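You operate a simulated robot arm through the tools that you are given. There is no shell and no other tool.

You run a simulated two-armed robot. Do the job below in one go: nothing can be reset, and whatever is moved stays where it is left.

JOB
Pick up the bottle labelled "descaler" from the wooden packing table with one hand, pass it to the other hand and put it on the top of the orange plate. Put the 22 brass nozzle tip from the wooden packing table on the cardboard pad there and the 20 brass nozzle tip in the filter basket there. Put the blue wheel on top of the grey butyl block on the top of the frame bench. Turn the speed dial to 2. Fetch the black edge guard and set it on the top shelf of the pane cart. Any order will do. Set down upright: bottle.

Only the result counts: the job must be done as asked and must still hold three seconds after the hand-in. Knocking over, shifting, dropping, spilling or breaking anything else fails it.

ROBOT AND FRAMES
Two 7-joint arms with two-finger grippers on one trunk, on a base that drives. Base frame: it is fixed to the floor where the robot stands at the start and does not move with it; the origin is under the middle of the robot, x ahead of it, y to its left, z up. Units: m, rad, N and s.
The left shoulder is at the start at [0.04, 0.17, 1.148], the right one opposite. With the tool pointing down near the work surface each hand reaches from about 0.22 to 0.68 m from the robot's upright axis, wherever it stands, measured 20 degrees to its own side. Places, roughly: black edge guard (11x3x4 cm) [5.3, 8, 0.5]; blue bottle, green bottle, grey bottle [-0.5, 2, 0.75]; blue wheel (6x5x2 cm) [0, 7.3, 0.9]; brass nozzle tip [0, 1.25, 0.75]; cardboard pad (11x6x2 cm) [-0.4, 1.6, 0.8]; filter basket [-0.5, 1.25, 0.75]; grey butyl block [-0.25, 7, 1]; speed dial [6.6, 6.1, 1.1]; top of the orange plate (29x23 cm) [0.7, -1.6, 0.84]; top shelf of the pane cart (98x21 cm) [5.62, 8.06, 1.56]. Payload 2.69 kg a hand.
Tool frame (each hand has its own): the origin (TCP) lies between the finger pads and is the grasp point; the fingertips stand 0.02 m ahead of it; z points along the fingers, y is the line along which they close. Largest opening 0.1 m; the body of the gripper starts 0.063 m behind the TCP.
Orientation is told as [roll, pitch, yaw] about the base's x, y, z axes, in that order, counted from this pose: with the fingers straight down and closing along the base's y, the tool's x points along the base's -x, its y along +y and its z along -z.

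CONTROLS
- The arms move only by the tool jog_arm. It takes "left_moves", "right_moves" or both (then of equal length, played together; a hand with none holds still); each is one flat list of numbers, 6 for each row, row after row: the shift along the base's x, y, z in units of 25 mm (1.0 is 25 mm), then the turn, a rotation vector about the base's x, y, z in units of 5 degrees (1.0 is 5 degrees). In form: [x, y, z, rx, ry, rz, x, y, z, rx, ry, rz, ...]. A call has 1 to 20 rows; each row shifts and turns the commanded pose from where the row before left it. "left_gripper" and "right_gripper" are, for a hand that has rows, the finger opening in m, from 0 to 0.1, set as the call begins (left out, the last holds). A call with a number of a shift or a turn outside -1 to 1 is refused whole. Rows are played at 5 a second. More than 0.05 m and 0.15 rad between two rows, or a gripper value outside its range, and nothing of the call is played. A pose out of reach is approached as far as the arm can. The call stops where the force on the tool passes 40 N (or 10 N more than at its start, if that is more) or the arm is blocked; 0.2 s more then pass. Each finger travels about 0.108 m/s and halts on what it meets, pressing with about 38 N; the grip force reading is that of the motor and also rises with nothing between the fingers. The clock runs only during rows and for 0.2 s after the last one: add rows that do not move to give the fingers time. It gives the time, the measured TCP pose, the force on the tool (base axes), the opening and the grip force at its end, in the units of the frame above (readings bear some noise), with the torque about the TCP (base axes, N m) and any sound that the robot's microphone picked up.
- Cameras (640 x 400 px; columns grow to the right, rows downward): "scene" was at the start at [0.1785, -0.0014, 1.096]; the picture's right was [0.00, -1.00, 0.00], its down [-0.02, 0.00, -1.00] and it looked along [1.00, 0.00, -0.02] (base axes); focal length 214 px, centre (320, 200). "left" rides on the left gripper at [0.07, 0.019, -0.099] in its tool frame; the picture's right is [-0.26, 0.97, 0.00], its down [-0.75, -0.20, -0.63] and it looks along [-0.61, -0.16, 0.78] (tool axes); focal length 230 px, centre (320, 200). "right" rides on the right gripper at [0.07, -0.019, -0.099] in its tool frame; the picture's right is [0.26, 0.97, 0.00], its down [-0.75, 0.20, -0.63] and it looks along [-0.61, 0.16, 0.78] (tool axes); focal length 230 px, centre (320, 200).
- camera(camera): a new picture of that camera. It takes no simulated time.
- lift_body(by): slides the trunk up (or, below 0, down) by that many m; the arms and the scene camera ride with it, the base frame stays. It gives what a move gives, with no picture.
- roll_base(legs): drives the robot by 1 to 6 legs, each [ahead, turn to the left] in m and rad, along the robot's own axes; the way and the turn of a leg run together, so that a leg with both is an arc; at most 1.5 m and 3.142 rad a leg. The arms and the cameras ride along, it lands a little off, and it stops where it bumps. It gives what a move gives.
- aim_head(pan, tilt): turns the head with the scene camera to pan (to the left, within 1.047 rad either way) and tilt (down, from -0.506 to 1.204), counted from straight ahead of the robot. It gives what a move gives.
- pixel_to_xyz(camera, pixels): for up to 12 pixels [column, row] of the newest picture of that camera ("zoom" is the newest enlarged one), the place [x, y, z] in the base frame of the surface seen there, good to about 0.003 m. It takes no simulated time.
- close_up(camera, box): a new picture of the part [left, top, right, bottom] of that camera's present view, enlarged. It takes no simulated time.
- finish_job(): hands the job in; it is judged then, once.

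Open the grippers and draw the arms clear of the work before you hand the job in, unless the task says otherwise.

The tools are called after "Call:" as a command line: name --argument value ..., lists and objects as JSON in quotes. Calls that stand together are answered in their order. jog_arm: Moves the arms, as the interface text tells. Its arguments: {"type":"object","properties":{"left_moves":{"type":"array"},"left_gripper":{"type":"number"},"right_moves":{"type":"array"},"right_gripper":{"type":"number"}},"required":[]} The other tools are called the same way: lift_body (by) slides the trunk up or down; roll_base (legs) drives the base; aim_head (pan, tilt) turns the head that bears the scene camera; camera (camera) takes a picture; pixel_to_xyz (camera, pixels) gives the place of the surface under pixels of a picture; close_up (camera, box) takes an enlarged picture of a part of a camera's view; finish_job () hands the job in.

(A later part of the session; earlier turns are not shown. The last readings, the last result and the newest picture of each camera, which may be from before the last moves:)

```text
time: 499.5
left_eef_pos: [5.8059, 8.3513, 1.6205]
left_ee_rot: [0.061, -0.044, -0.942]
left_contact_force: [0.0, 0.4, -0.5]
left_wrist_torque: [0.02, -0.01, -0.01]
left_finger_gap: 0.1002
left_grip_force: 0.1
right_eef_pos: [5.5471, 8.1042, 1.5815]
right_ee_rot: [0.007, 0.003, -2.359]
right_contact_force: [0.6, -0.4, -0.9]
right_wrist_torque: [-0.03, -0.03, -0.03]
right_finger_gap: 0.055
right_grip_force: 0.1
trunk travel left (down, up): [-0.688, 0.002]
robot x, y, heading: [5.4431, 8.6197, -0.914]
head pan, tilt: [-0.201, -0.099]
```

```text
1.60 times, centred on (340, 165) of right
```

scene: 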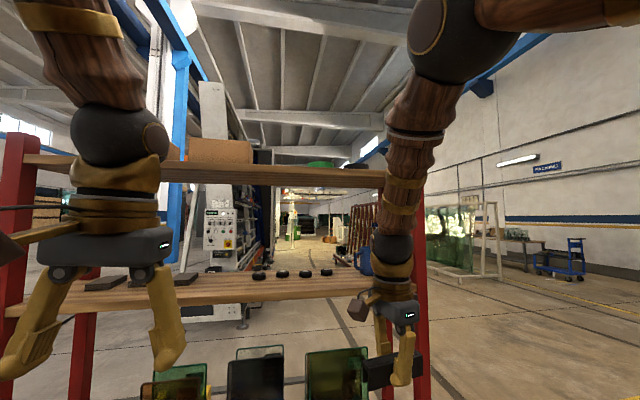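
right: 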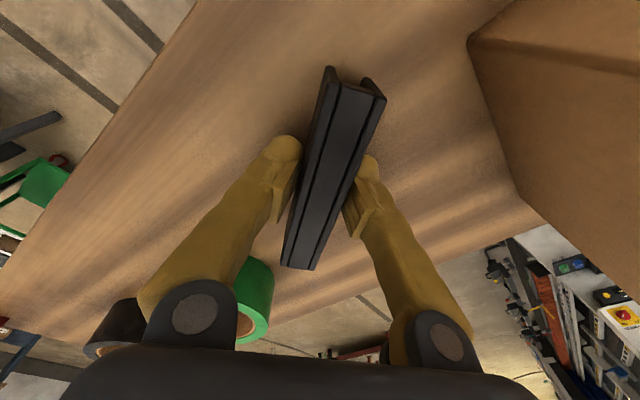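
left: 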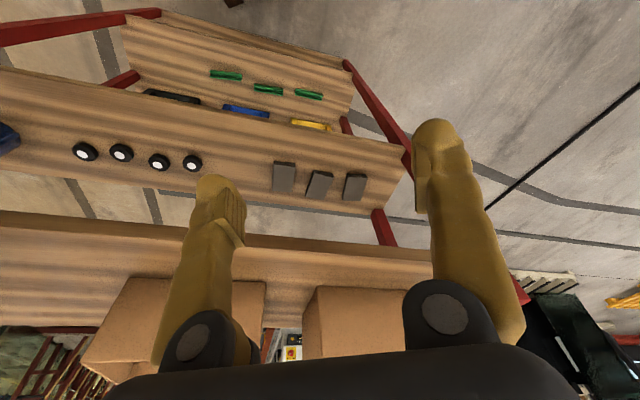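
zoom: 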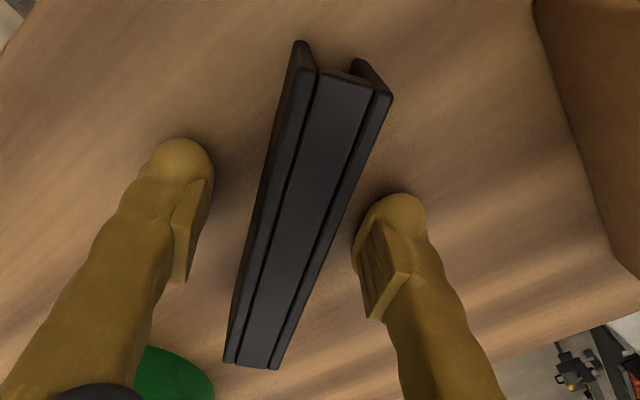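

Released, the guard lies on the shelf. I open wider for clearance, then raise very slowly.

Call:
jog_arm --right_moves '[0, 0, 0.05, 0, 0, 0, 0, 0, 0.05, 0, 0, 0, 0, 0, 0.1, 0, 0, 0, 0, 0, 0.1, 0, 0, 0, 0, 0, 0.15, 0, 0, 0, 0, 0, 0.15, 0, 0, 0, 0, 0, 0.15, 0, 0, 0, 0, 0, 0.15, 0, 0, 0]' --right_gripper 0.095

Call:
camera --camera "right"

```text
time: 501.3
left_eef_pos: [5.8061, 8.3516, 1.6201]
left_ee_rot: [0.059, -0.043, -0.94]
left_contact_force: [-0.8, 0.1, 0.4]
left_wrist_torque: [-0.02, -0.01, 0.01]
left_finger_gap: 0.1
left_grip_force: 0.0
right_eef_pos: [5.5474, 8.1044, 1.6034]
right_ee_rot: [0.009, 0.002, -2.358]
right_contact_force: [-0.2, 0.1, -0.1]
right_wrist_torque: [-0.03, 0.01, -0.02]
right_finger_gap: 0.095
right_grip_force: 0.1
trunk travel left (down, up): [-0.688, 0.002]
robot x, y, heading: [5.4421, 8.6183, -0.92]
head pan, tilt: [-0.201, -0.099]
```

```text
taken
```

right: 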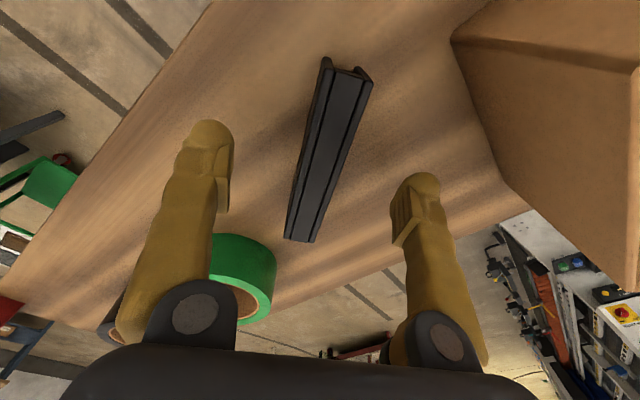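

No sway. I continue upward slowly until the fingertips clear the guard's top.

Call:
jog_arm --right_moves '[0, 0, 0.15, 0, 0, 0, 0, 0, 0.15, 0, 0, 0, 0, 0, 0.15, 0, 0, 0, 0, 0, 0.15, 0, 0, 0, 0, 0, 0.15, 0, 0, 0, 0, 0, 0.15, 0, 0, 0, 0, 0, 0.15, 0, 0, 0, 0, 0, 0.15, 0, 0, 0, 0, 0, 0.15, 0, 0, 0, 0, 0, 0.15, 0, 0, 0]'

Call:
camera --camera "right"

```text
time: 503.3
left_eef_pos: [5.7919, 8.3711, 1.6116]
left_ee_rot: [0.057, -0.019, -0.943]
left_contact_force: [-0.9, 0.2, -0.8]
left_wrist_torque: [-0.06, -0.03, 0.02]
left_finger_gap: 0.1
left_grip_force: 0.0
right_eef_pos: [5.5281, 8.1293, 1.6471]
right_ee_rot: [0.029, 0.0, -2.362]
right_contact_force: [0.3, 1.2, 0.3]
right_wrist_torque: [-0.06, -0.06, 0.03]
right_finger_gap: 0.0949
right_grip_force: 0.0
trunk travel left (down, up): [-0.688, 0.002]
robot x, y, heading: [5.4446, 8.6142, -0.916]
head pan, tilt: [-0.201, -0.099]
stopped in row 9 (right hand): the arm was blocked; the commanded pose is now the measured one
```

```text
taken
```

right: 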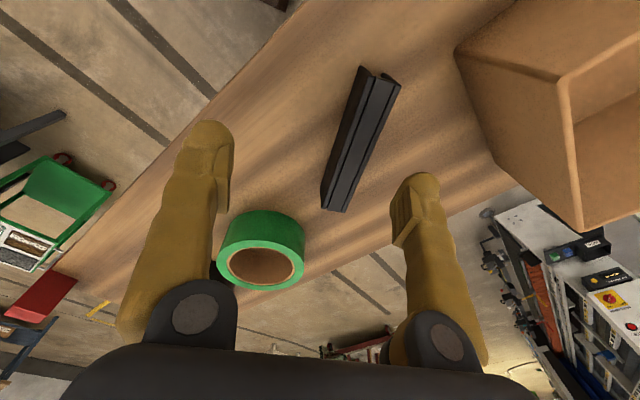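

The fingers are above the guard now, which stays put on the shelf. I verify it and back the base away diagonally.

Call:
pixel_to_xyz --camera "right" --pixels '[[372, 78], [345, 175], [360, 130], [330, 205], [385, 85]]'

Call:
roll_base --legs '[[-0.1, 0], [-0.15, 0]]'

Call:
camera --camera "right"

```text
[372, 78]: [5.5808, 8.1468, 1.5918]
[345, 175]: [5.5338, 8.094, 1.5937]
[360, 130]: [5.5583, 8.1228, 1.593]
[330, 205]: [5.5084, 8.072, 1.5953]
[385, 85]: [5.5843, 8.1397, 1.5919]
```

```text
time: 505.4
left_eef_pos: [5.6784, 8.52, 1.6091]
left_ee_rot: [0.06, -0.015, -0.939]
left_contact_force: [2.6, -2.3, -3.4]
left_wrist_torque: [0.24, 0.14, 0.05]
left_finger_gap: 0.1
left_grip_force: 0.1
right_eef_pos: [5.4213, 8.2704, 1.6241]
right_ee_rot: [-0.017, 0.005, -2.355]
right_contact_force: [2.2, -3.1, -3.4]
right_wrist_torque: [0.31, 0.22, -0.02]
right_finger_gap: 0.0949
right_grip_force: 0.0
trunk travel left (down, up): [-0.688, 0.002]
robot x, y, heading: [5.2907, 8.8079, -0.913]
head pan, tilt: [-0.201, -0.099]
```

```text
taken
```

right: 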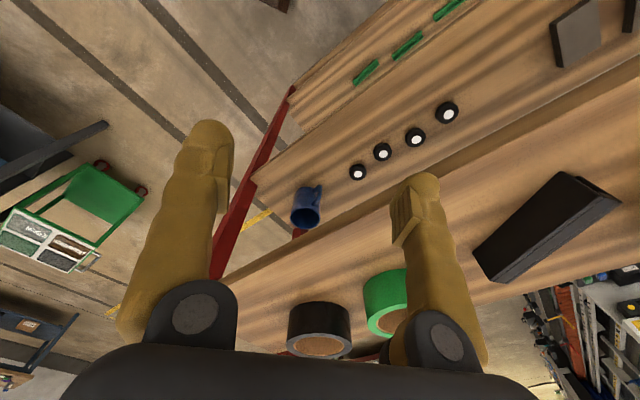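

The guard lies on the top shelf at (545,225). I back away further and then lower the trunk.

Call:
roll_base --legs '[[-0.1, 0], [-0.15, 0]]'

Call:
lift_body --by -0.25

Call:
aim_head --pan 0.0 --tilt 0.2

Call:
camera --camera "scene"

```text
time: 507.5
left_eef_pos: [5.4957, 8.7585, 1.6094]
left_ee_rot: [0.06, -0.013, -0.935]
left_contact_force: [-0.9, -0.1, -0.7]
left_wrist_torque: [0.01, -0.04, -0.02]
left_finger_gap: 0.0999
left_grip_force: 0.1
right_eef_pos: [5.2363, 8.5111, 1.6425]
right_ee_rot: [0.017, 0.001, -2.35]
right_contact_force: [-1.0, 0.8, 0.2]
right_wrist_torque: [-0.07, -0.06, 0.02]
right_finger_gap: 0.0952
right_grip_force: 0.1
trunk travel left (down, up): [-0.688, 0.002]
robot x, y, heading: [5.1397, 9.009, -0.912]
head pan, tilt: [-0.201, -0.099]
```

```text
time: 510.1
left_eef_pos: [5.4897, 8.7647, 1.3441]
left_ee_rot: [0.06, 0.031, -0.936]
left_contact_force: [0.7, -0.6, -1.6]
left_wrist_torque: [0.16, 0.12, 0.01]
left_finger_gap: 0.0999
left_grip_force: 0.1
right_eef_pos: [5.2264, 8.5228, 1.3954]
right_ee_rot: [0.023, 0.0, -2.354]
right_contact_force: [0.8, -1.7, -2.0]
right_wrist_torque: [0.07, 0.06, 0.02]
right_finger_gap: 0.0948
right_grip_force: 0.0
trunk travel left (down, up): [-0.438, 0.252]
robot x, y, heading: [5.141, 9.0106, -0.91]
head pan, tilt: [-0.201, -0.099]
```

```text
time: 510.9
left_eef_pos: [5.4807, 8.7756, 1.3408]
left_ee_rot: [0.059, 0.041, -0.934]
left_contact_force: [0.0, 1.6, 1.0]
left_wrist_torque: [-0.04, -0.05, 0.0]
left_finger_gap: 0.0997
left_grip_force: 0.0
right_eef_pos: [5.2146, 8.5396, 1.4015]
right_ee_rot: [0.041, -0.002, -2.354]
right_contact_force: [-0.9, -0.4, 0.5]
right_wrist_torque: [-0.04, -0.05, 0.0]
right_finger_gap: 0.0949
right_grip_force: 0.0
trunk travel left (down, up): [-0.438, 0.252]
robot x, y, heading: [5.1389, 9.0082, -0.904]
head pan, tilt: [0.0, 0.201]
```

```text
taken
```

scene: 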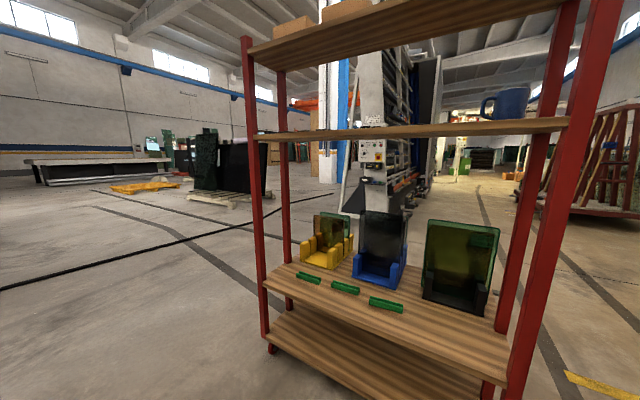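

Now the dial: the control panel shows through the cart at (378,150), facing this way. I measure the panel, the floor cable, and zoom in on the panel.

Call:
pixel_to_xyz --camera "scene" --pixels '[[150, 243], [235, 223], [50, 273], [372, 155], [385, 158], [365, 175], [372, 200], [350, 208], [340, 175], [310, 200], [378, 115], [400, 200]]'

Call:
close_up --camera "scene" --box '[340, 90, 430, 220]'

```text
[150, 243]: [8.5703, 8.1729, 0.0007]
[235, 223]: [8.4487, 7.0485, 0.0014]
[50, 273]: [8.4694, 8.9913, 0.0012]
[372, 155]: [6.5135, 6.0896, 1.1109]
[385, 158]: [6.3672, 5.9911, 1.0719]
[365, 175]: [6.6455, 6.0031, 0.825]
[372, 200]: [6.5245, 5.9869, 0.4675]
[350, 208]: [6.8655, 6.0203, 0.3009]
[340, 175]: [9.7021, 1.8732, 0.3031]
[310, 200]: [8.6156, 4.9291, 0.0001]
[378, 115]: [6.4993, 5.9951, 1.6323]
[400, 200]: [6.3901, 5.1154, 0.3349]
```

```text
3.08 times, centred on (385, 155) of scene
```

zoom: 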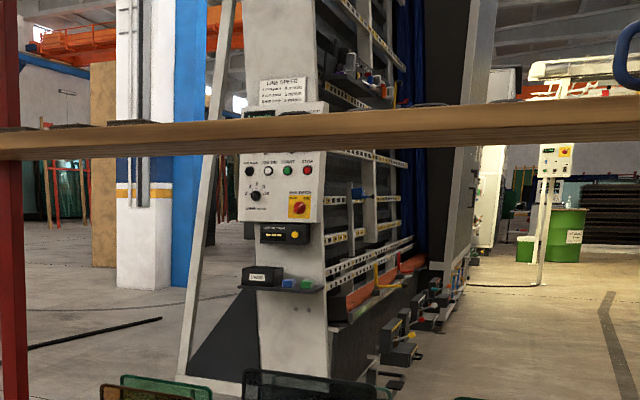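

The dial is near (6.57,6.09,1.11) on the panel facing north. I bring both hands down to a comfortable height and restore the right hand's yaw.

Call:
jog_arm --left_moves '[0.124, -0.157, -0.55, 0, 0, 0, 0.124, -0.157, -0.55, 0, 0, 0, 0.124, -0.157, -0.55, 0, 0, 0, 0.124, -0.157, -0.55, 0, 0, 0, 0.124, -0.157, -0.55, 0, 0, 0, 0.124, -0.157, -0.55, 0, 0, 0, 0.124, -0.157, -0.55, 0, 0, 0, 0.124, -0.157, -0.55, 0, 0, 0, 0.124, -0.157, -0.55, 0, 0, 0, 0.124, -0.157, -0.55, 0, 0, 0, 0.124, -0.157, -0.55, 0, 0, 0, 0.124, -0.157, -0.55, 0, 0, 0, 0.124, -0.157, -0.55, 0, 0, 0, 0.124, -0.157, -0.55, 0, 0, 0, 0.124, -0.157, -0.55, 0, 0, 0, 0.124, -0.157, -0.55, 0, 0, 0, 0, 0, 0, 0, 0, 0]' --right_moves '[0.124, -0.157, -0.7, 0, 0, 1, 0.124, -0.157, -0.7, 0, 0, 1, 0.124, -0.157, -0.7, 0, 0, 1, 0.124, -0.157, -0.7, 0, 0, 1, 0.124, -0.157, -0.7, 0, 0, 1, 0.124, -0.157, -0.7, 0, 0, 1, 0.124, -0.157, -0.7, 0, 0, 1, 0.124, -0.157, -0.7, 0, 0, 1, 0.124, -0.157, -0.7, 0, 0, 1, 0.124, -0.157, -0.7, 0, 0, 1, 0.124, -0.157, -0.7, 0, 0, 1, 0.124, -0.157, -0.7, 0, 0, 1, 0.124, -0.157, -0.7, 0, 0, 1, 0.124, -0.157, -0.7, 0, 0, 1, 0.124, -0.157, -0.7, 0, 0, 1, 0.124, -0.157, -0.7, 0, 0, 1, 0, 0, 0, 0, 0, 0]'

```text
time: 514.5
left_eef_pos: [5.5255, 8.7216, 1.149]
left_ee_rot: [0.062, -0.033, -0.933]
left_contact_force: [0.0, 0.8, -0.4]
left_wrist_torque: [-0.06, -0.04, 0.0]
left_finger_gap: 0.1
left_grip_force: 0.1
right_eef_pos: [5.2657, 8.4744, 1.1196]
right_ee_rot: [0.039, -0.002, -0.955]
right_contact_force: [-0.2, 0.1, 0.2]
right_wrist_torque: [-0.06, 0.01, 0.02]
right_finger_gap: 0.0947
right_grip_force: 0.0
trunk travel left (down, up): [-0.438, 0.252]
robot x, y, heading: [5.1379, 9.009, -0.908]
head pan, tilt: [0.0, 0.201]
```

I drive east around the cart's far end, keeping well clear of its posts, then turn south toward the panel.

Call:
roll_base --legs '[[0, 0.95]]'

Call:
roll_base --legs '[[1.2, 0], [0.42, 0]]'

Call:
roll_base --legs '[[0, -0.8], [0, -0.83]]'

Call:
camera --camera "scene"

```text
time: 517.4
left_eef_pos: [5.5997, 9.1584, 1.1478]
left_ee_rot: [0.061, -0.033, 0.02]
left_contact_force: [0.1, 0.2, -1.1]
left_wrist_torque: [0.0, -0.02, 0.04]
left_finger_gap: 0.0999
left_grip_force: 0.0
right_eef_pos: [5.6504, 8.8032, 1.1183]
right_ee_rot: [0.039, 0.001, -0.001]
right_contact_force: [-0.4, 0.1, 0.3]
right_wrist_torque: [0.05, -0.01, -0.02]
right_finger_gap: 0.0948
right_grip_force: 0.0
trunk travel left (down, up): [-0.438, 0.252]
robot x, y, heading: [5.1399, 9.0073, 0.045]
head pan, tilt: [0.0, 0.201]
```

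```text
time: 525.7
left_eef_pos: [7.2062, 9.2654, 1.1543]
left_ee_rot: [0.061, -0.048, 0.044]
left_contact_force: [-0.1, 0.3, -0.1]
left_wrist_torque: [-0.02, 0.03, -0.02]
left_finger_gap: 0.0999
left_grip_force: 0.0
right_eef_pos: [7.266, 8.9106, 1.1276]
right_ee_rot: [0.038, -0.016, 0.024]
right_contact_force: [0.1, 0.1, -0.5]
right_wrist_torque: [0.02, 0.0, -0.02]
right_finger_gap: 0.0948
right_grip_force: 0.1
trunk travel left (down, up): [-0.438, 0.252]
robot x, y, heading: [6.7691, 9.101, 0.07]
head pan, tilt: [0.0, 0.201]
```

```text
time: 530.5
left_eef_pos: [6.9087, 8.6741, 1.1624]
left_ee_rot: [0.063, -0.064, -1.579]
left_contact_force: [0.3, 0.5, -0.5]
left_wrist_torque: [0.03, 0.02, 0.03]
left_finger_gap: 0.1
left_grip_force: 0.1
right_eef_pos: [6.5523, 8.6331, 1.1351]
right_ee_rot: [0.04, -0.033, -1.599]
right_contact_force: [0.1, -0.1, -0.5]
right_wrist_torque: [-0.03, 0.0, -0.03]
right_finger_gap: 0.0948
right_grip_force: 0.1
trunk travel left (down, up): [-0.438, 0.252]
robot x, y, heading: [6.7795, 9.0992, -1.554]
head pan, tilt: [0.0, 0.201]
```

```text
taken
```

scene: 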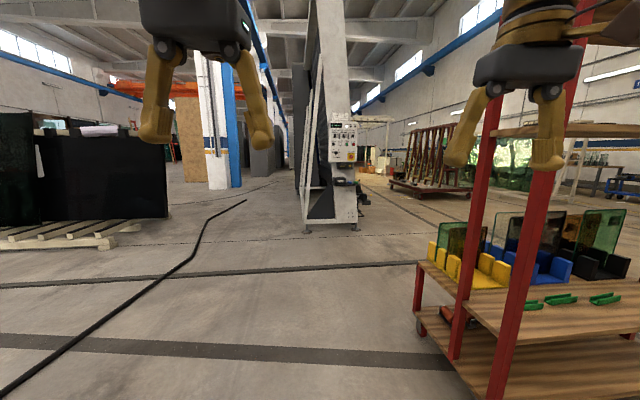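

The way south is clear; the panel is at (343,140). I adjust heading slightly and drive toward it.

Call:
roll_base --legs '[[0, -0.07], [1.4, 0], [0.65, 0]]'

Call:
roll_base --legs '[[0, 0.18]]'

Call:
camera --camera "scene"

```text
time: 541.1
left_eef_pos: [6.734, 6.6264, 1.1679]
left_ee_rot: [0.064, -0.081, -1.673]
left_contact_force: [0.0, -0.1, 0.1]
left_wrist_torque: [0.0, 0.01, 0.02]
left_finger_gap: 0.1001
left_grip_force: 0.0
right_eef_pos: [6.3751, 6.6172, 1.1415]
right_ee_rot: [0.04, -0.047, -1.692]
right_contact_force: [0.5, -0.3, -0.6]
right_wrist_torque: [-0.01, -0.04, 0.01]
right_finger_gap: 0.0949
right_grip_force: 0.0
trunk travel left (down, up): [-0.438, 0.252]
robot x, y, heading: [6.6416, 7.0488, -1.642]
head pan, tilt: [0.0, 0.201]
```

```text
time: 542.3
left_eef_pos: [6.8047, 6.6685, 1.1745]
left_ee_rot: [0.067, -0.095, -1.493]
left_contact_force: [-1.3, 0.0, -0.5]
left_wrist_torque: [-0.02, -0.01, 0.01]
left_finger_gap: 0.1001
left_grip_force: 0.1
right_eef_pos: [6.4538, 6.5954, 1.1506]
right_ee_rot: [0.042, -0.065, -1.511]
right_contact_force: [-0.3, 0.6, -0.1]
right_wrist_torque: [-0.01, 0.0, 0.01]
right_finger_gap: 0.0949
right_grip_force: 0.0
trunk travel left (down, up): [-0.438, 0.252]
robot x, y, heading: [6.641, 7.0464, -1.465]
head pan, tilt: [0.0, 0.201]
```

```text
taken
```

scene: 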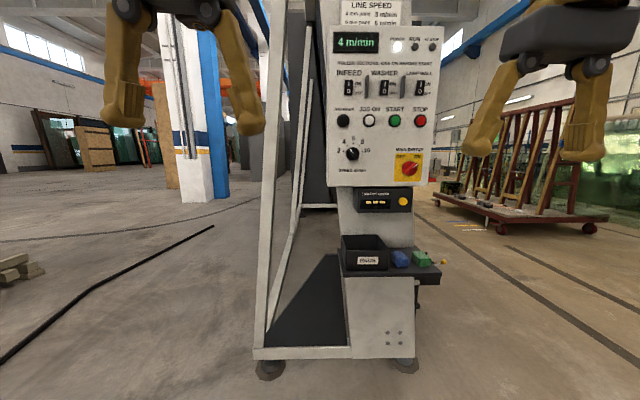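

The panel is right ahead; the speed dial is at (352,153). I zoom in closely.

Call:
close_up --camera "scene" --box '[325, 125, 385, 180]'

Call:
close_up --camera "scene" --box '[320, 0, 440, 190]'

```text
7.27 times, centred on (355, 152) of scene
```

zoom: 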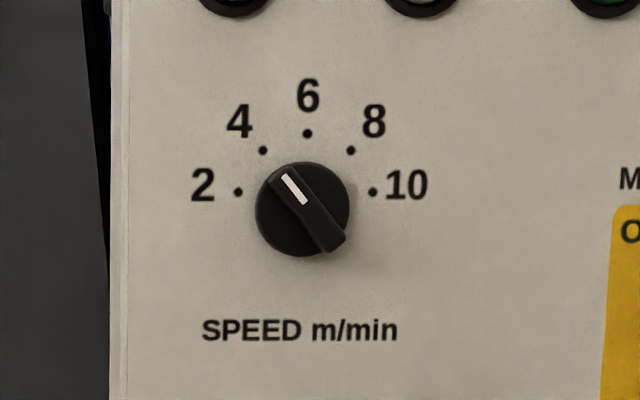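

```text
2.11 times, centred on (380, 95) of scene
```

zoom: 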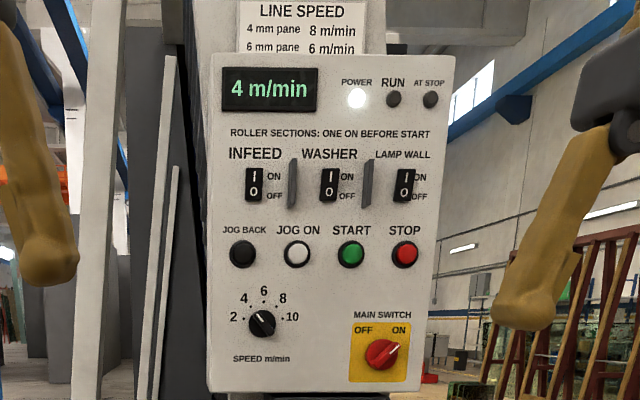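

The dial points at 4 (display "4 m/min"); 2 is ~40° counter-clockwise. I measure the knob's bar, disc and the panel plane.

Call:
close_up --camera "scene" --box '[335, 135, 370, 170]'

Call:
pixel_to_xyz --camera "zoom" --pixels '[[268, 215], [225, 160], [320, 285], [195, 215], [300, 160], [345, 215], [268, 300], [100, 100], [400, 350], [250, 190], [290, 240], [600, 200]]'

```text
11.43 times, centred on (352, 152) of scene
```

zoom: 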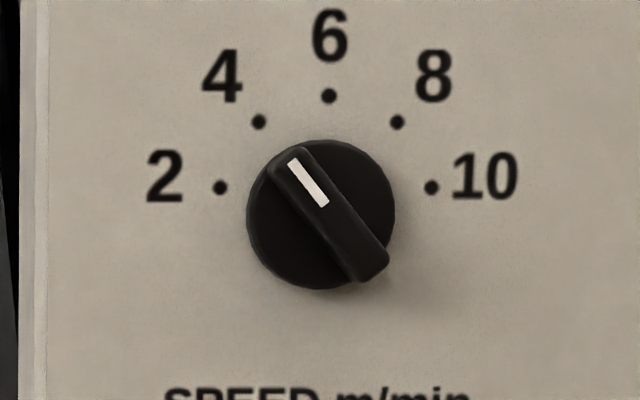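

```text
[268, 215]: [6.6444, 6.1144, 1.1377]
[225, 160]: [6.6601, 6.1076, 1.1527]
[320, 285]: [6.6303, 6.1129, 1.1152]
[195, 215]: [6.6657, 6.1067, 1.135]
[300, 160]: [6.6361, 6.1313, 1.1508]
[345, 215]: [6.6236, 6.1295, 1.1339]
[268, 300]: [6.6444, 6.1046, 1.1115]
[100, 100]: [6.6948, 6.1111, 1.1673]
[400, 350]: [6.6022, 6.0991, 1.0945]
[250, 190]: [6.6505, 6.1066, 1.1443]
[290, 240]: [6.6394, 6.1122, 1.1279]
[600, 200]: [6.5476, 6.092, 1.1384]
```

Dial centre ≈ (6.630,·,1.136); panel plane y≈6.103 there, disc face +1 cm, bar top +2.8 cm, bar ~14 mm wide pointing at 122°. From this distance I swing the right hand to point horizontally at the panel while extending it.

Call:
jog_arm --left_moves '[0.02, -0.187, -0.12, 0.064, 0.007, 0, 0.02, -0.187, -0.12, 0.064, 0.007, 0, 0.02, -0.187, -0.12, 0.064, 0.007, 0, 0.02, -0.187, -0.12, 0.064, 0.007, 0, 0.02, -0.187, -0.12, 0.064, 0.007, 0, 0.02, -0.187, -0.12, 0.064, 0.007, 0, 0.02, -0.187, -0.12, 0.064, 0.007, 0, 0.02, -0.187, -0.12, 0.064, 0.007, 0, 0.02, -0.187, -0.12, 0.064, 0.007, 0, 0.02, -0.187, -0.12, 0.064, 0.007, 0]' --right_moves '[0.23, -0.522, 0, -0.99, -0.106, 0, 0.23, -0.522, 0, -0.99, -0.106, 0, 0.23, -0.522, 0, -0.99, -0.106, 0, 0.23, -0.522, 0, -0.99, -0.106, 0, 0.23, -0.522, 0, -0.99, -0.106, 0, 0.23, -0.522, 0, -0.99, -0.106, 0, 0.23, -0.522, 0, -0.99, -0.106, 0, 0.23, -0.522, 0, -0.99, -0.106, 0, 0.23, -0.522, 0, -0.99, -0.106, 0, 0.23, -0.522, 0, -0.99, -0.106, 0]' --right_gripper 0.05

```text
time: 544.5
left_eef_pos: [6.8078, 6.6397, 1.1497]
left_ee_rot: [0.064, -0.055, -1.489]
left_contact_force: [-0.9, 0.3, 0.4]
left_wrist_torque: [0.03, -0.02, 0.01]
left_finger_gap: 0.1
left_grip_force: 0.0
right_eef_pos: [6.5105, 6.4812, 1.155]
right_ee_rot: [0.102, -0.947, -1.544]
right_contact_force: [-0.2, -0.5, -0.4]
right_wrist_torque: [0.01, 0.01, 0.0]
right_finger_gap: 0.0499
right_grip_force: 0.0
trunk travel left (down, up): [-0.438, 0.252]
robot x, y, heading: [6.6389, 7.0439, -1.468]
head pan, tilt: [0.0, 0.201]
```

Halfway tilted (-54°) with clean tracking. I continue to horizontal.

Call:
jog_arm --right_moves '[0.207, -0.61, -0.1, -0.99, -0.106, 0, 0.207, -0.61, -0.1, -0.99, -0.106, 0, 0.207, -0.61, -0.1, -0.99, -0.106, 0, 0.207, -0.61, -0.1, -0.99, -0.106, 0, 0.207, -0.61, -0.1, -0.99, -0.106, 0, 0.207, -0.61, -0.1, -0.99, -0.106, 0, 0.207, -0.61, -0.1, -0.99, -0.106, 0, 0, 0, 0, 0, 0, 0]' --left_moves '[0.02, -0.4, -0.12, 0.06, 0.007, 0, 0.02, -0.4, -0.12, 0.06, 0.007, 0, 0.02, -0.4, -0.12, 0.06, 0.007, 0, 0.02, -0.4, -0.12, 0.06, 0.007, 0, 0.02, -0.4, -0.12, 0.06, 0.007, 0, 0.02, -0.4, -0.12, 0.06, 0.007, 0, 0.02, -0.4, -0.12, 0.06, 0.007, 0, 0, 0, 0, 0, 0, 0]'

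Call:
camera --camera "right"

Call:
camera --camera "scene"

```text
time: 546.3
left_eef_pos: [6.8103, 6.5703, 1.1297]
left_ee_rot: [0.062, -0.019, -1.49]
left_contact_force: [0.0, 0.3, 0.2]
left_wrist_torque: [-0.02, 0.01, 0.03]
left_finger_gap: 0.1
left_grip_force: 0.1
right_eef_pos: [6.5464, 6.3756, 1.1365]
right_ee_rot: [1.364, -1.523, -2.79]
right_contact_force: [0.5, 0.3, 0.1]
right_wrist_torque: [-0.05, 0.0, 0.0]
right_finger_gap: 0.0499
right_grip_force: 0.2
trunk travel left (down, up): [-0.438, 0.252]
robot x, y, heading: [6.6385, 7.0473, -1.464]
head pan, tilt: [0.0, 0.201]
```

```text
taken
```

right: 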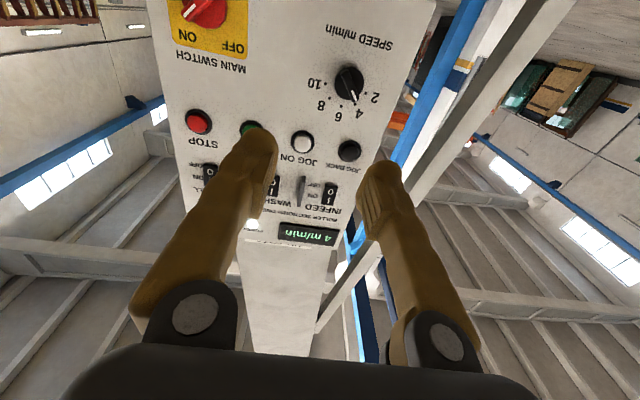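

```text
taken
```

scene: 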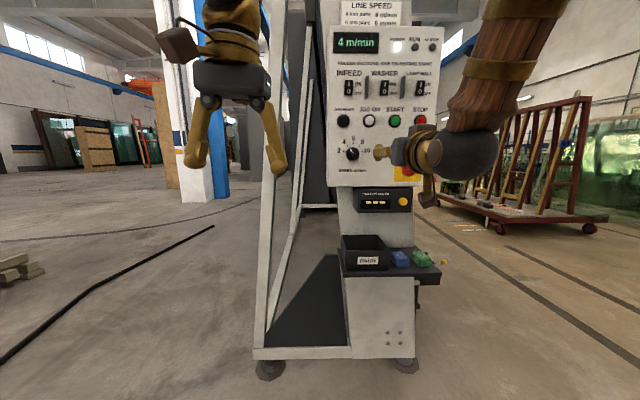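

The right hand now points straight at the panel (tool axis (0.145,-0.99,-0.01)). I shift it left to the dial's column and roll it -37° so the fingers will straddle the bar.

Call:
jog_arm --right_moves '[0.283, 0.03, 0, -0.133, 0.908, 0.009, 0.283, 0.03, 0, -0.133, 0.908, 0.009, 0.283, 0.03, 0, -0.133, 0.908, 0.009, 0.283, 0.03, 0, -0.133, 0.908, 0.009, 0.283, 0.03, 0, -0.133, 0.908, 0.009, 0.283, 0.03, 0, -0.133, 0.908, 0.009, 0.283, 0.03, 0, -0.133, 0.908, 0.009, 0.283, 0.03, 0, -0.133, 0.908, 0.009, 0, 0, 0, 0, 0, 0, 0, 0, 0, 0, 0, 0]'

Call:
camera --camera "right"

Call:
close_up --camera "scene" --box '[320, 90, 440, 190]'

```text
time: 548.7
left_eef_pos: [6.8076, 6.5917, 1.1402]
left_ee_rot: [0.066, -0.039, -1.492]
left_contact_force: [-0.2, 0.6, -0.2]
left_wrist_torque: [-0.09, -0.04, 0.02]
left_finger_gap: 0.1
left_grip_force: 0.0
right_eef_pos: [6.5515, 6.3895, 1.154]
right_ee_rot: [-1.574, -1.048, 0.06]
right_contact_force: [-0.1, 1.1, 0.2]
right_wrist_torque: [0.0, -0.02, 0.01]
right_finger_gap: 0.05
right_grip_force: 0.2
trunk travel left (down, up): [-0.438, 0.252]
robot x, y, heading: [6.6391, 7.0478, -1.461]
head pan, tilt: [0.0, 0.201]
stopped in row 10 (right hand): the arm was blocked; the commanded pose is now the measured one
```

```text
taken
```

right: 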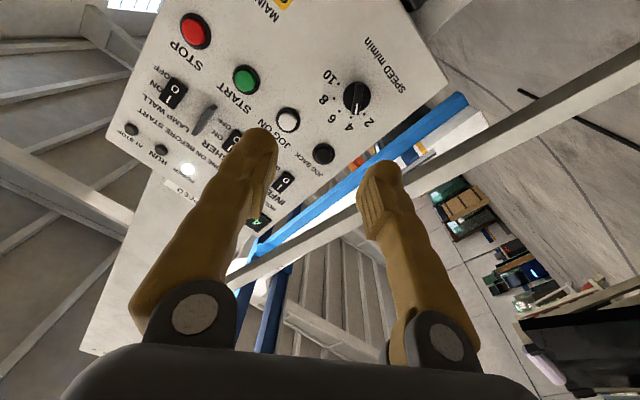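

```text
4.00 times, centred on (380, 140) of scene
```

zoom: 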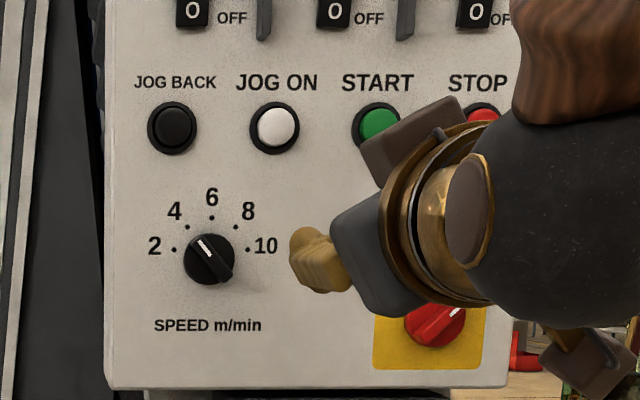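

The roll succeeded (closing line ≈30°), but the arm resists moving left, so I use the base: a small S-move left and forward, stopping ~7 cm short of the dial.

Call:
roll_base --legs '[[0, 0.19], [0.19, 0], [0, -0.17]]'

Call:
camera --camera "right"

Call:
camera --camera "scene"

```text
time: 551.6
left_eef_pos: [6.8733, 6.4077, 1.1381]
left_ee_rot: [0.062, -0.036, -1.471]
left_contact_force: [0.2, -0.4, -0.2]
left_wrist_torque: [0.02, -0.01, -0.03]
left_finger_gap: 0.1
left_grip_force: 0.0
right_eef_pos: [6.6238, 6.2006, 1.1528]
right_ee_rot: [-1.57, -1.048, 0.081]
right_contact_force: [0.4, -0.1, 0.4]
right_wrist_torque: [-0.02, -0.01, -0.02]
right_finger_gap: 0.0498
right_grip_force: 0.1
trunk travel left (down, up): [-0.438, 0.252]
robot x, y, heading: [6.6987, 6.865, -1.449]
head pan, tilt: [0.0, 0.201]
```

```text
taken
```

right: 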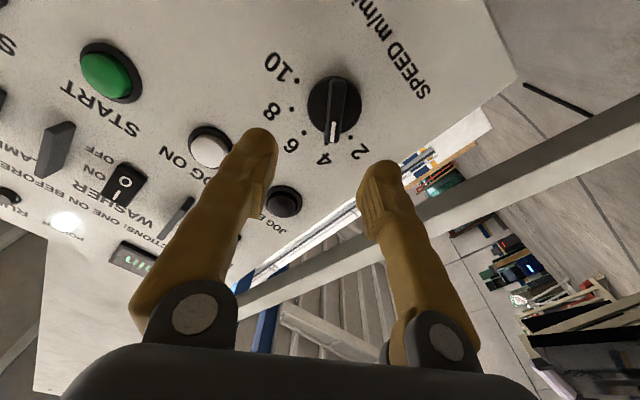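

```text
taken
```

scene: 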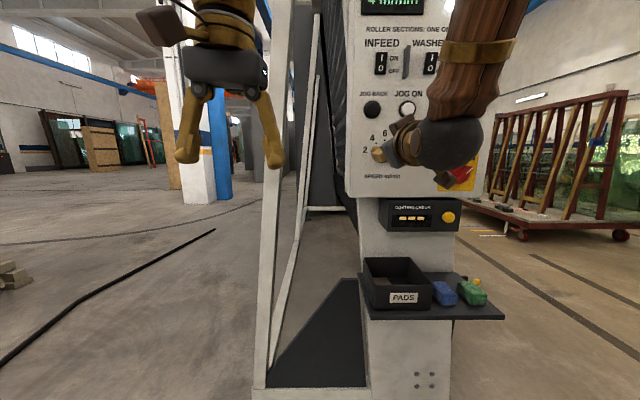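

The dial's bar lines up between the fingers in the wrist view (333,110). I trim down 1.7 cm and check the position.

Call:
jog_arm --right_moves '[0.1, 0, -0.35, 0, 0, 0, 0.1, 0, -0.35, 0, 0, 0, 0, 0, 0, 0, 0, 0]'

Call:
camera --camera "right"

```text
time: 552.5
left_eef_pos: [6.8715, 6.4262, 1.1436]
left_ee_rot: [0.065, -0.051, -1.472]
left_contact_force: [-0.3, 0.2, 0.0]
left_wrist_torque: [0.0, 0.01, -0.02]
left_finger_gap: 0.1002
left_grip_force: 0.0
right_eef_pos: [6.6185, 6.2153, 1.1524]
right_ee_rot: [-1.625, -1.066, 0.112]
right_contact_force: [-0.8, -0.7, 0.4]
right_wrist_torque: [-0.02, -0.05, 0.01]
right_finger_gap: 0.0497
right_grip_force: 0.0
trunk travel left (down, up): [-0.438, 0.252]
robot x, y, heading: [6.6978, 6.8652, -1.445]
head pan, tilt: [0.0, 0.201]
```

```text
taken
```

right: 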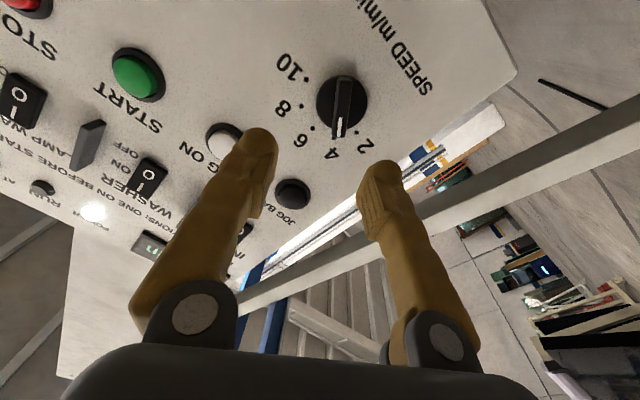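

I refine the knob's place from this close view: bar ends near (343,82) and (340,130).

Call:
pixel_to_xyz --camera "right" --pixels '[[343, 85], [340, 128], [342, 105], [322, 100], [363, 100], [300, 130], [400, 100], [342, 78]]'

Call:
close_up --camera "right" --box '[290, 50, 400, 170]'

```text
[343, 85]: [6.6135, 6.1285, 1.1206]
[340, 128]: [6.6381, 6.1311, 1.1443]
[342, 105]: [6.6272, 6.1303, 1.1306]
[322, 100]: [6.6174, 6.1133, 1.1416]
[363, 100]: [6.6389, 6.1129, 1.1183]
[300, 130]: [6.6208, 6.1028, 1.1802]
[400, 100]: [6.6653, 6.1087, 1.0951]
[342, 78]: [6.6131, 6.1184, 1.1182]
```

```text
3.33 times, centred on (345, 110) of right
```

zoom: 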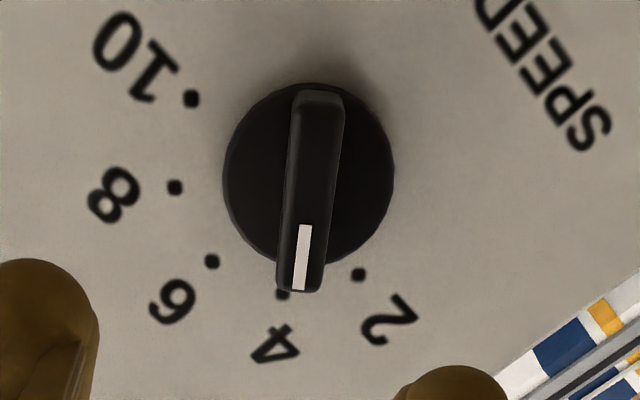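

The knob centre is ≈ (6.629,·,1.134), bar at ~129°. I trim x/z and roll a further -13° to straddle it squarely.

Call:
jog_arm --right_moves '[0.14, 0, -0.245, -0.056, 0.864, -0.023, 0.14, 0, -0.245, -0.056, 0.864, -0.023, 0.14, 0, -0.245, -0.056, 0.864, -0.023, 0, 0, 0, 0, 0, 0, 0, 0, 0, 0, 0, 0]'

Call:
camera --camera "right"

```text
time: 553.9
left_eef_pos: [6.8693, 6.448, 1.154]
left_ee_rot: [0.065, -0.074, -1.471]
left_contact_force: [-0.9, 0.7, 0.7]
left_wrist_torque: [-0.1, -0.04, -0.03]
left_finger_gap: 0.1
left_grip_force: 0.1
right_eef_pos: [6.591, 6.2295, 1.1483]
right_ee_rot: [-1.623, -0.895, 0.034]
right_contact_force: [-0.9, 1.1, 0.5]
right_wrist_torque: [0.03, -0.03, 0.06]
right_finger_gap: 0.0499
right_grip_force: 0.1
trunk travel left (down, up): [-0.438, 0.252]
robot x, y, heading: [6.6978, 6.8622, -1.444]
head pan, tilt: [0.0, 0.201]
stopped in row 5 (right hand): the arm was blocked; the commanded pose is now the measured one
```

```text
taken
```

right: 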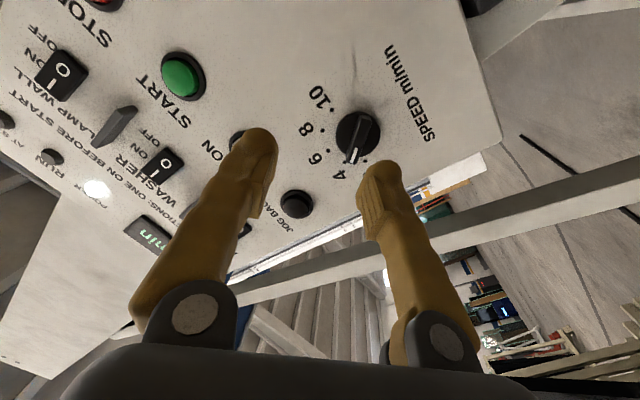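

Rolling this way drives the right wrist into its limit (hand pushed right). The left hand, mirrored, should have that roll range, so I back off and restore the right hand first.

Call:
roll_base --legs '[[-0.12, 0], [-0.15, 0]]'

Call:
jog_arm --right_moves '[0, 0, 0, -0.007, -0.99, 0.033, 0, 0, 0, -0.007, -0.99, 0.033, 0, 0, 0, -0.007, -0.99, 0.033, 0, 0, 0, -0.007, -0.99, 0.033, 0, 0, 0, -0.007, -0.99, 0.033, 0, 0, 0, -0.007, -0.99, 0.033, 0, 0, 0, -0.007, -0.99, 0.033, 0, 0, 0, -0.007, -0.99, 0.033, 0, 0, 0, -0.007, -0.99, 0.033, 0, 0, 0, -0.007, -0.99, 0.033, 0, 0, 0, 0, 0, 0]'

Call:
jog_arm --right_moves '[-0.1, 0.5, 0, 0.99, 0.126, 0, -0.1, 0.5, 0, 0.99, 0.126, 0, -0.1, 0.5, 0, 0.99, 0.126, 0, -0.1, 0.5, 0, 0.99, 0.126, 0, -0.1, 0.5, 0, 0.99, 0.126, 0, -0.1, 0.5, 0, 0.99, 0.126, 0, -0.1, 0.5, 0, 0.99, 0.126, 0, -0.1, 0.5, 0, 0.99, 0.126, 0, -0.1, 0.5, 0, 0.99, 0.126, 0, -0.1, 0.5, 0, 0.99, 0.126, 0, -0.1, 0.5, 0, 0.99, 0.126, 0, -0.1, 0.5, 0, 0.99, 0.126, 0, -0.1, 0.4, 0, 0.99, 0.126, 0, -0.1, 0.2, 0, 0.99, 0.126, 0, -0.1, 0, 0, 0.99, 0.126, 0, 0, 0, 0, 0.99, 0.126, 0, 0, 0, 0, 0.99, 0.126, 0, 0, 0, 0, 0, 0, 0]'

```text
time: 556.1
left_eef_pos: [6.8356, 6.7137, 1.1515]
left_ee_rot: [0.066, -0.07, -1.471]
left_contact_force: [-0.5, 0.8, -0.3]
left_wrist_torque: [-0.06, 0.0, -0.04]
left_finger_gap: 0.0999
left_grip_force: 0.0
right_eef_pos: [6.5601, 6.4949, 1.1479]
right_ee_rot: [-1.621, -0.895, 0.033]
right_contact_force: [-0.2, 0.4, -0.1]
right_wrist_torque: [-0.03, 0.0, 0.0]
right_finger_gap: 0.05
right_grip_force: 0.1
trunk travel left (down, up): [-0.438, 0.252]
robot x, y, heading: [6.6631, 7.1341, -1.443]
head pan, tilt: [0.0, 0.201]
```

```text
time: 558.5
left_eef_pos: [6.8344, 6.7273, 1.1574]
left_ee_rot: [0.066, -0.084, -1.471]
left_contact_force: [-0.4, -0.7, -0.3]
left_wrist_torque: [0.01, 0.01, -0.02]
left_finger_gap: 0.1
left_grip_force: 0.0
right_eef_pos: [6.5559, 6.5099, 1.1568]
right_ee_rot: [1.794, -1.375, 2.907]
right_contact_force: [-0.2, 0.3, 1.2]
right_wrist_torque: [-0.03, -0.06, -0.01]
right_finger_gap: 0.0503
right_grip_force: 0.0
trunk travel left (down, up): [-0.438, 0.252]
robot x, y, heading: [6.6663, 7.1369, -1.445]
head pan, tilt: [0.0, 0.201]
```

```text
time: 562.3
left_eef_pos: [6.8337, 6.7296, 1.1582]
left_ee_rot: [0.066, -0.084, -1.471]
left_contact_force: [-0.8, -0.2, -0.5]
left_wrist_torque: [0.01, 0.02, 0.03]
left_finger_gap: 0.1001
left_grip_force: 0.0
right_eef_pos: [6.5205, 6.6731, 1.1556]
right_ee_rot: [-0.115, -0.157, -1.63]
right_contact_force: [0.2, 0.0, 0.6]
right_wrist_torque: [-0.02, 0.02, 0.0]
right_finger_gap: 0.05
right_grip_force: 0.0
right hand out of reach, approached as far as the arm can: row 12
trunk travel left (down, up): [-0.438, 0.252]
robot x, y, heading: [6.663, 7.1343, -1.443]
head pan, tilt: [0.0, 0.201]
```

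The right hand is restored. I shift the base ~0.3 m west with a back-and-turn manoeuvre so the left hand faces the dial.

Call:
roll_base --legs '[[0, 0.8]]'

Call:
roll_base --legs '[[-0.18, 0], [-0.19, 0]]'

Call:
roll_base --legs '[[0, -0.8]]'

```text
time: 564.8
left_eef_pos: [7.0706, 6.9703, 1.1577]
left_ee_rot: [0.066, -0.083, -0.679]
left_contact_force: [-0.7, 0.6, -0.8]
left_wrist_torque: [0.01, 0.01, 0.01]
left_finger_gap: 0.0998
left_grip_force: 0.0
right_eef_pos: [6.8907, 6.7077, 1.1536]
right_ee_rot: [-0.118, -0.158, -0.839]
right_contact_force: [0.0, -0.1, 0.5]
right_wrist_torque: [-0.05, 0.0, 0.0]
right_finger_gap: 0.05
right_grip_force: 0.0
trunk travel left (down, up): [-0.438, 0.252]
robot x, y, heading: [6.6637, 7.1315, -0.652]
head pan, tilt: [0.0, 0.201]
```

```text
time: 567.5
left_eef_pos: [6.7626, 7.2067, 1.1624]
left_ee_rot: [0.069, -0.097, -0.676]
left_contact_force: [0.1, 0.1, 0.3]
left_wrist_torque: [-0.02, -0.04, 0.02]
left_finger_gap: 0.0998
left_grip_force: 0.1
right_eef_pos: [6.5842, 6.9426, 1.1597]
right_ee_rot: [-0.115, -0.171, -0.836]
right_contact_force: [0.6, 0.3, 0.1]
right_wrist_torque: [-0.02, 0.0, -0.01]
right_finger_gap: 0.0499
right_grip_force: 0.1
trunk travel left (down, up): [-0.438, 0.252]
robot x, y, heading: [6.3658, 7.3584, -0.646]
head pan, tilt: [0.0, 0.201]
```

```text
time: 570.0
left_eef_pos: [6.5301, 6.9864, 1.1634]
left_ee_rot: [0.07, -0.101, -1.482]
left_contact_force: [-0.9, -0.2, -0.5]
left_wrist_torque: [0.01, -0.01, -0.01]
left_finger_gap: 0.0999
left_grip_force: 0.0
right_eef_pos: [6.2162, 6.9324, 1.1588]
right_ee_rot: [-0.116, -0.168, -1.641]
right_contact_force: [-0.4, 0.2, 0.3]
right_wrist_torque: [-0.02, -0.05, 0.02]
right_finger_gap: 0.0499
right_grip_force: 0.1
trunk travel left (down, up): [-0.438, 0.252]
robot x, y, heading: [6.3667, 7.3568, -1.457]
head pan, tilt: [0.0, 0.201]
```

I drive forward 0.25 m to leave the cart's corner behind, then look at the panel from here.

Call:
roll_base --legs '[[0.25, 0]]'

Call:
camera --camera "scene"

```text
time: 570.7
left_eef_pos: [6.5162, 7.0506, 1.1339]
left_ee_rot: [0.078, 0.009, -1.487]
left_contact_force: [-0.8, -0.4, 0.3]
left_wrist_torque: [0.0, -0.06, 0.04]
left_finger_gap: 0.1
left_grip_force: 0.0
right_eef_pos: [6.216, 7.0113, 1.1283]
right_ee_rot: [-0.163, -0.058, -1.614]
right_contact_force: [-0.2, -0.5, -0.3]
right_wrist_torque: [0.01, -0.11, -0.02]
right_finger_gap: 0.0497
right_grip_force: 0.1
trunk travel left (down, up): [-0.438, 0.252]
robot x, y, heading: [6.3664, 7.356, -1.456]
head pan, tilt: [0.0, 0.201]
stopped in leg 1: the force on the tool passed its limit at 69 N (the readings are from after the stop); the commanded pose is now the measured one
```

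```text
taken
```

scene: 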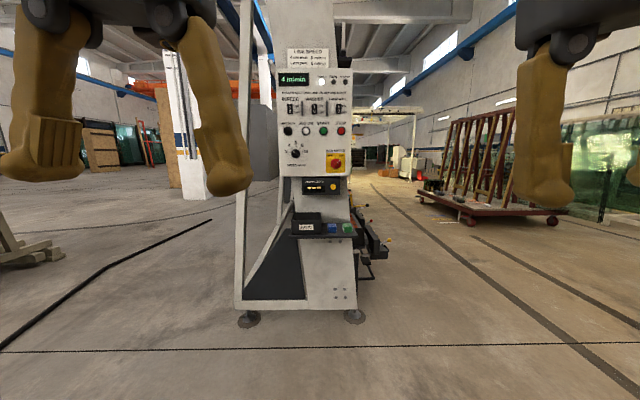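

A force spike on the folded arms stopped it (hands drew in to ~0.3 m). I re-extend both hands well forward before driving.

Call:
jog_arm --left_moves '[0.1, -0.85, -0.1, 0, 0, 0, 0.1, -0.85, -0.1, 0, 0, 0, 0.1, -0.85, -0.1, 0, 0, 0, 0.1, -0.85, -0.1, 0, 0, 0, 0.1, -0.85, -0.1, 0, 0, 0, 0.1, -0.85, -0.1, 0, 0, 0, 0.1, -0.85, -0.1, 0, 0, 0, 0.1, -0.85, -0.1, 0, 0, 0, 0, 0, 0, 0, 0, 0]' --right_moves '[0.05, -0.85, -0.1, 0, 0, 0, 0.05, -0.85, -0.1, 0, 0, 0, 0.05, -0.85, -0.1, 0, 0, 0, 0.05, -0.85, -0.1, 0, 0, 0, 0.05, -0.85, -0.1, 0, 0, 0, 0.05, -0.85, -0.1, 0, 0, 0, 0.05, -0.85, -0.1, 0, 0, 0, 0.05, -0.85, -0.1, 0, 0, 0, 0, 0, 0, 0, 0, 0]'

Call:
roll_base --legs '[[0.1, 0], [0.15, 0]]'

Call:
camera --camera "scene"

```text
time: 572.7
left_eef_pos: [6.5396, 6.8754, 1.1313]
left_ee_rot: [0.076, -0.059, -1.488]
left_contact_force: [-0.6, 0.3, 0.5]
left_wrist_torque: [-0.04, 0.0, -0.05]
left_finger_gap: 0.1001
left_grip_force: 0.0
right_eef_pos: [6.2288, 6.8357, 1.129]
right_ee_rot: [-0.155, -0.124, -1.613]
right_contact_force: [-0.2, -0.3, 0.3]
right_wrist_torque: [-0.02, -0.03, 0.0]
right_finger_gap: 0.0501
right_grip_force: 0.1
trunk travel left (down, up): [-0.438, 0.252]
robot x, y, heading: [6.3698, 7.3535, -1.457]
head pan, tilt: [0.0, 0.201]
```

```text
time: 574.8
left_eef_pos: [6.569, 6.6213, 1.1313]
left_ee_rot: [0.075, -0.055, -1.486]
left_contact_force: [0.9, 0.3, -0.2]
left_wrist_torque: [0.0, -0.01, 0.01]
left_finger_gap: 0.1001
left_grip_force: 0.0
right_eef_pos: [6.2577, 6.5837, 1.1295]
right_ee_rot: [-0.155, -0.123, -1.615]
right_contact_force: [0.1, -0.6, -0.7]
right_wrist_torque: [-0.03, 0.01, -0.02]
right_finger_gap: 0.05
right_grip_force: 0.1
trunk travel left (down, up): [-0.438, 0.252]
robot x, y, heading: [6.3967, 7.1002, -1.455]
head pan, tilt: [0.0, 0.201]
```

```text
taken
```

scene: 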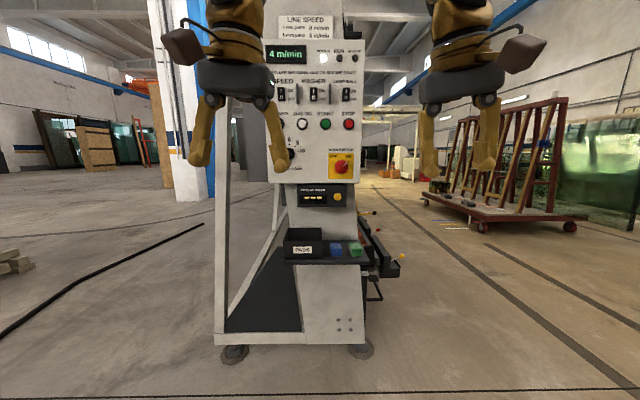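

Now at (6.397,7.100). I swing the left hand to horizontal while extending it, fingers at 0.05 opening.

Call:
jog_arm --left_moves '[0.052, -0.383, 0, -0.99, -0.116, 0, 0.052, -0.383, 0, -0.99, -0.116, 0, 0.052, -0.383, 0, -0.99, -0.116, 0, 0.052, -0.383, 0, -0.99, -0.116, 0, 0.052, -0.383, 0, -0.99, -0.116, 0, 0.052, -0.383, 0, -0.99, -0.116, 0, 0.052, -0.383, 0, -0.99, -0.116, 0, 0.052, -0.383, 0, -0.99, -0.116, 0, 0.052, -0.383, 0, -0.99, -0.116, 0, 0.052, -0.383, 0, -0.99, -0.116, 0, 0.052, -0.383, 0, -0.99, -0.116, 0, 0.052, -0.383, 0, -0.99, -0.116, 0, 0.052, -0.383, 0, -0.99, -0.116, 0, 0.052, -0.383, 0, -0.99, -0.116, 0, 0.052, -0.383, 0, -0.99, -0.116, 0, 0.052, -0.383, 0, -0.99, -0.116, 0, 0.052, -0.383, 0, -0.99, -0.116, 0, 0, 0, 0, 0, 0, 0]' --left_gripper 0.05

Call:
camera --camera "left"

```text
time: 578.6
left_eef_pos: [6.5909, 6.5082, 1.135]
left_ee_rot: [0.236, -1.326, -1.594]
left_contact_force: [0.1, 0.8, -0.3]
left_wrist_torque: [0.03, 0.02, 0.01]
left_finger_gap: 0.0504
left_grip_force: 0.0
left hand out of reach, approached as far as the arm can: row 9, 10, 11, 12
right_eef_pos: [6.2565, 6.6004, 1.137]
right_ee_rot: [-0.152, -0.138, -1.616]
right_contact_force: [-0.7, -0.1, -0.2]
right_wrist_torque: [-0.01, 0.02, 0.01]
right_finger_gap: 0.05
right_grip_force: 0.1
trunk travel left (down, up): [-0.438, 0.252]
robot x, y, heading: [6.4009, 7.1022, -1.459]
head pan, tilt: [0.0, 0.201]
```

```text
taken
```

left: 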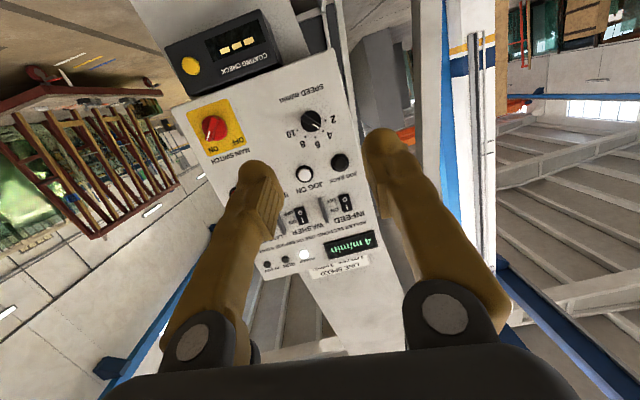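

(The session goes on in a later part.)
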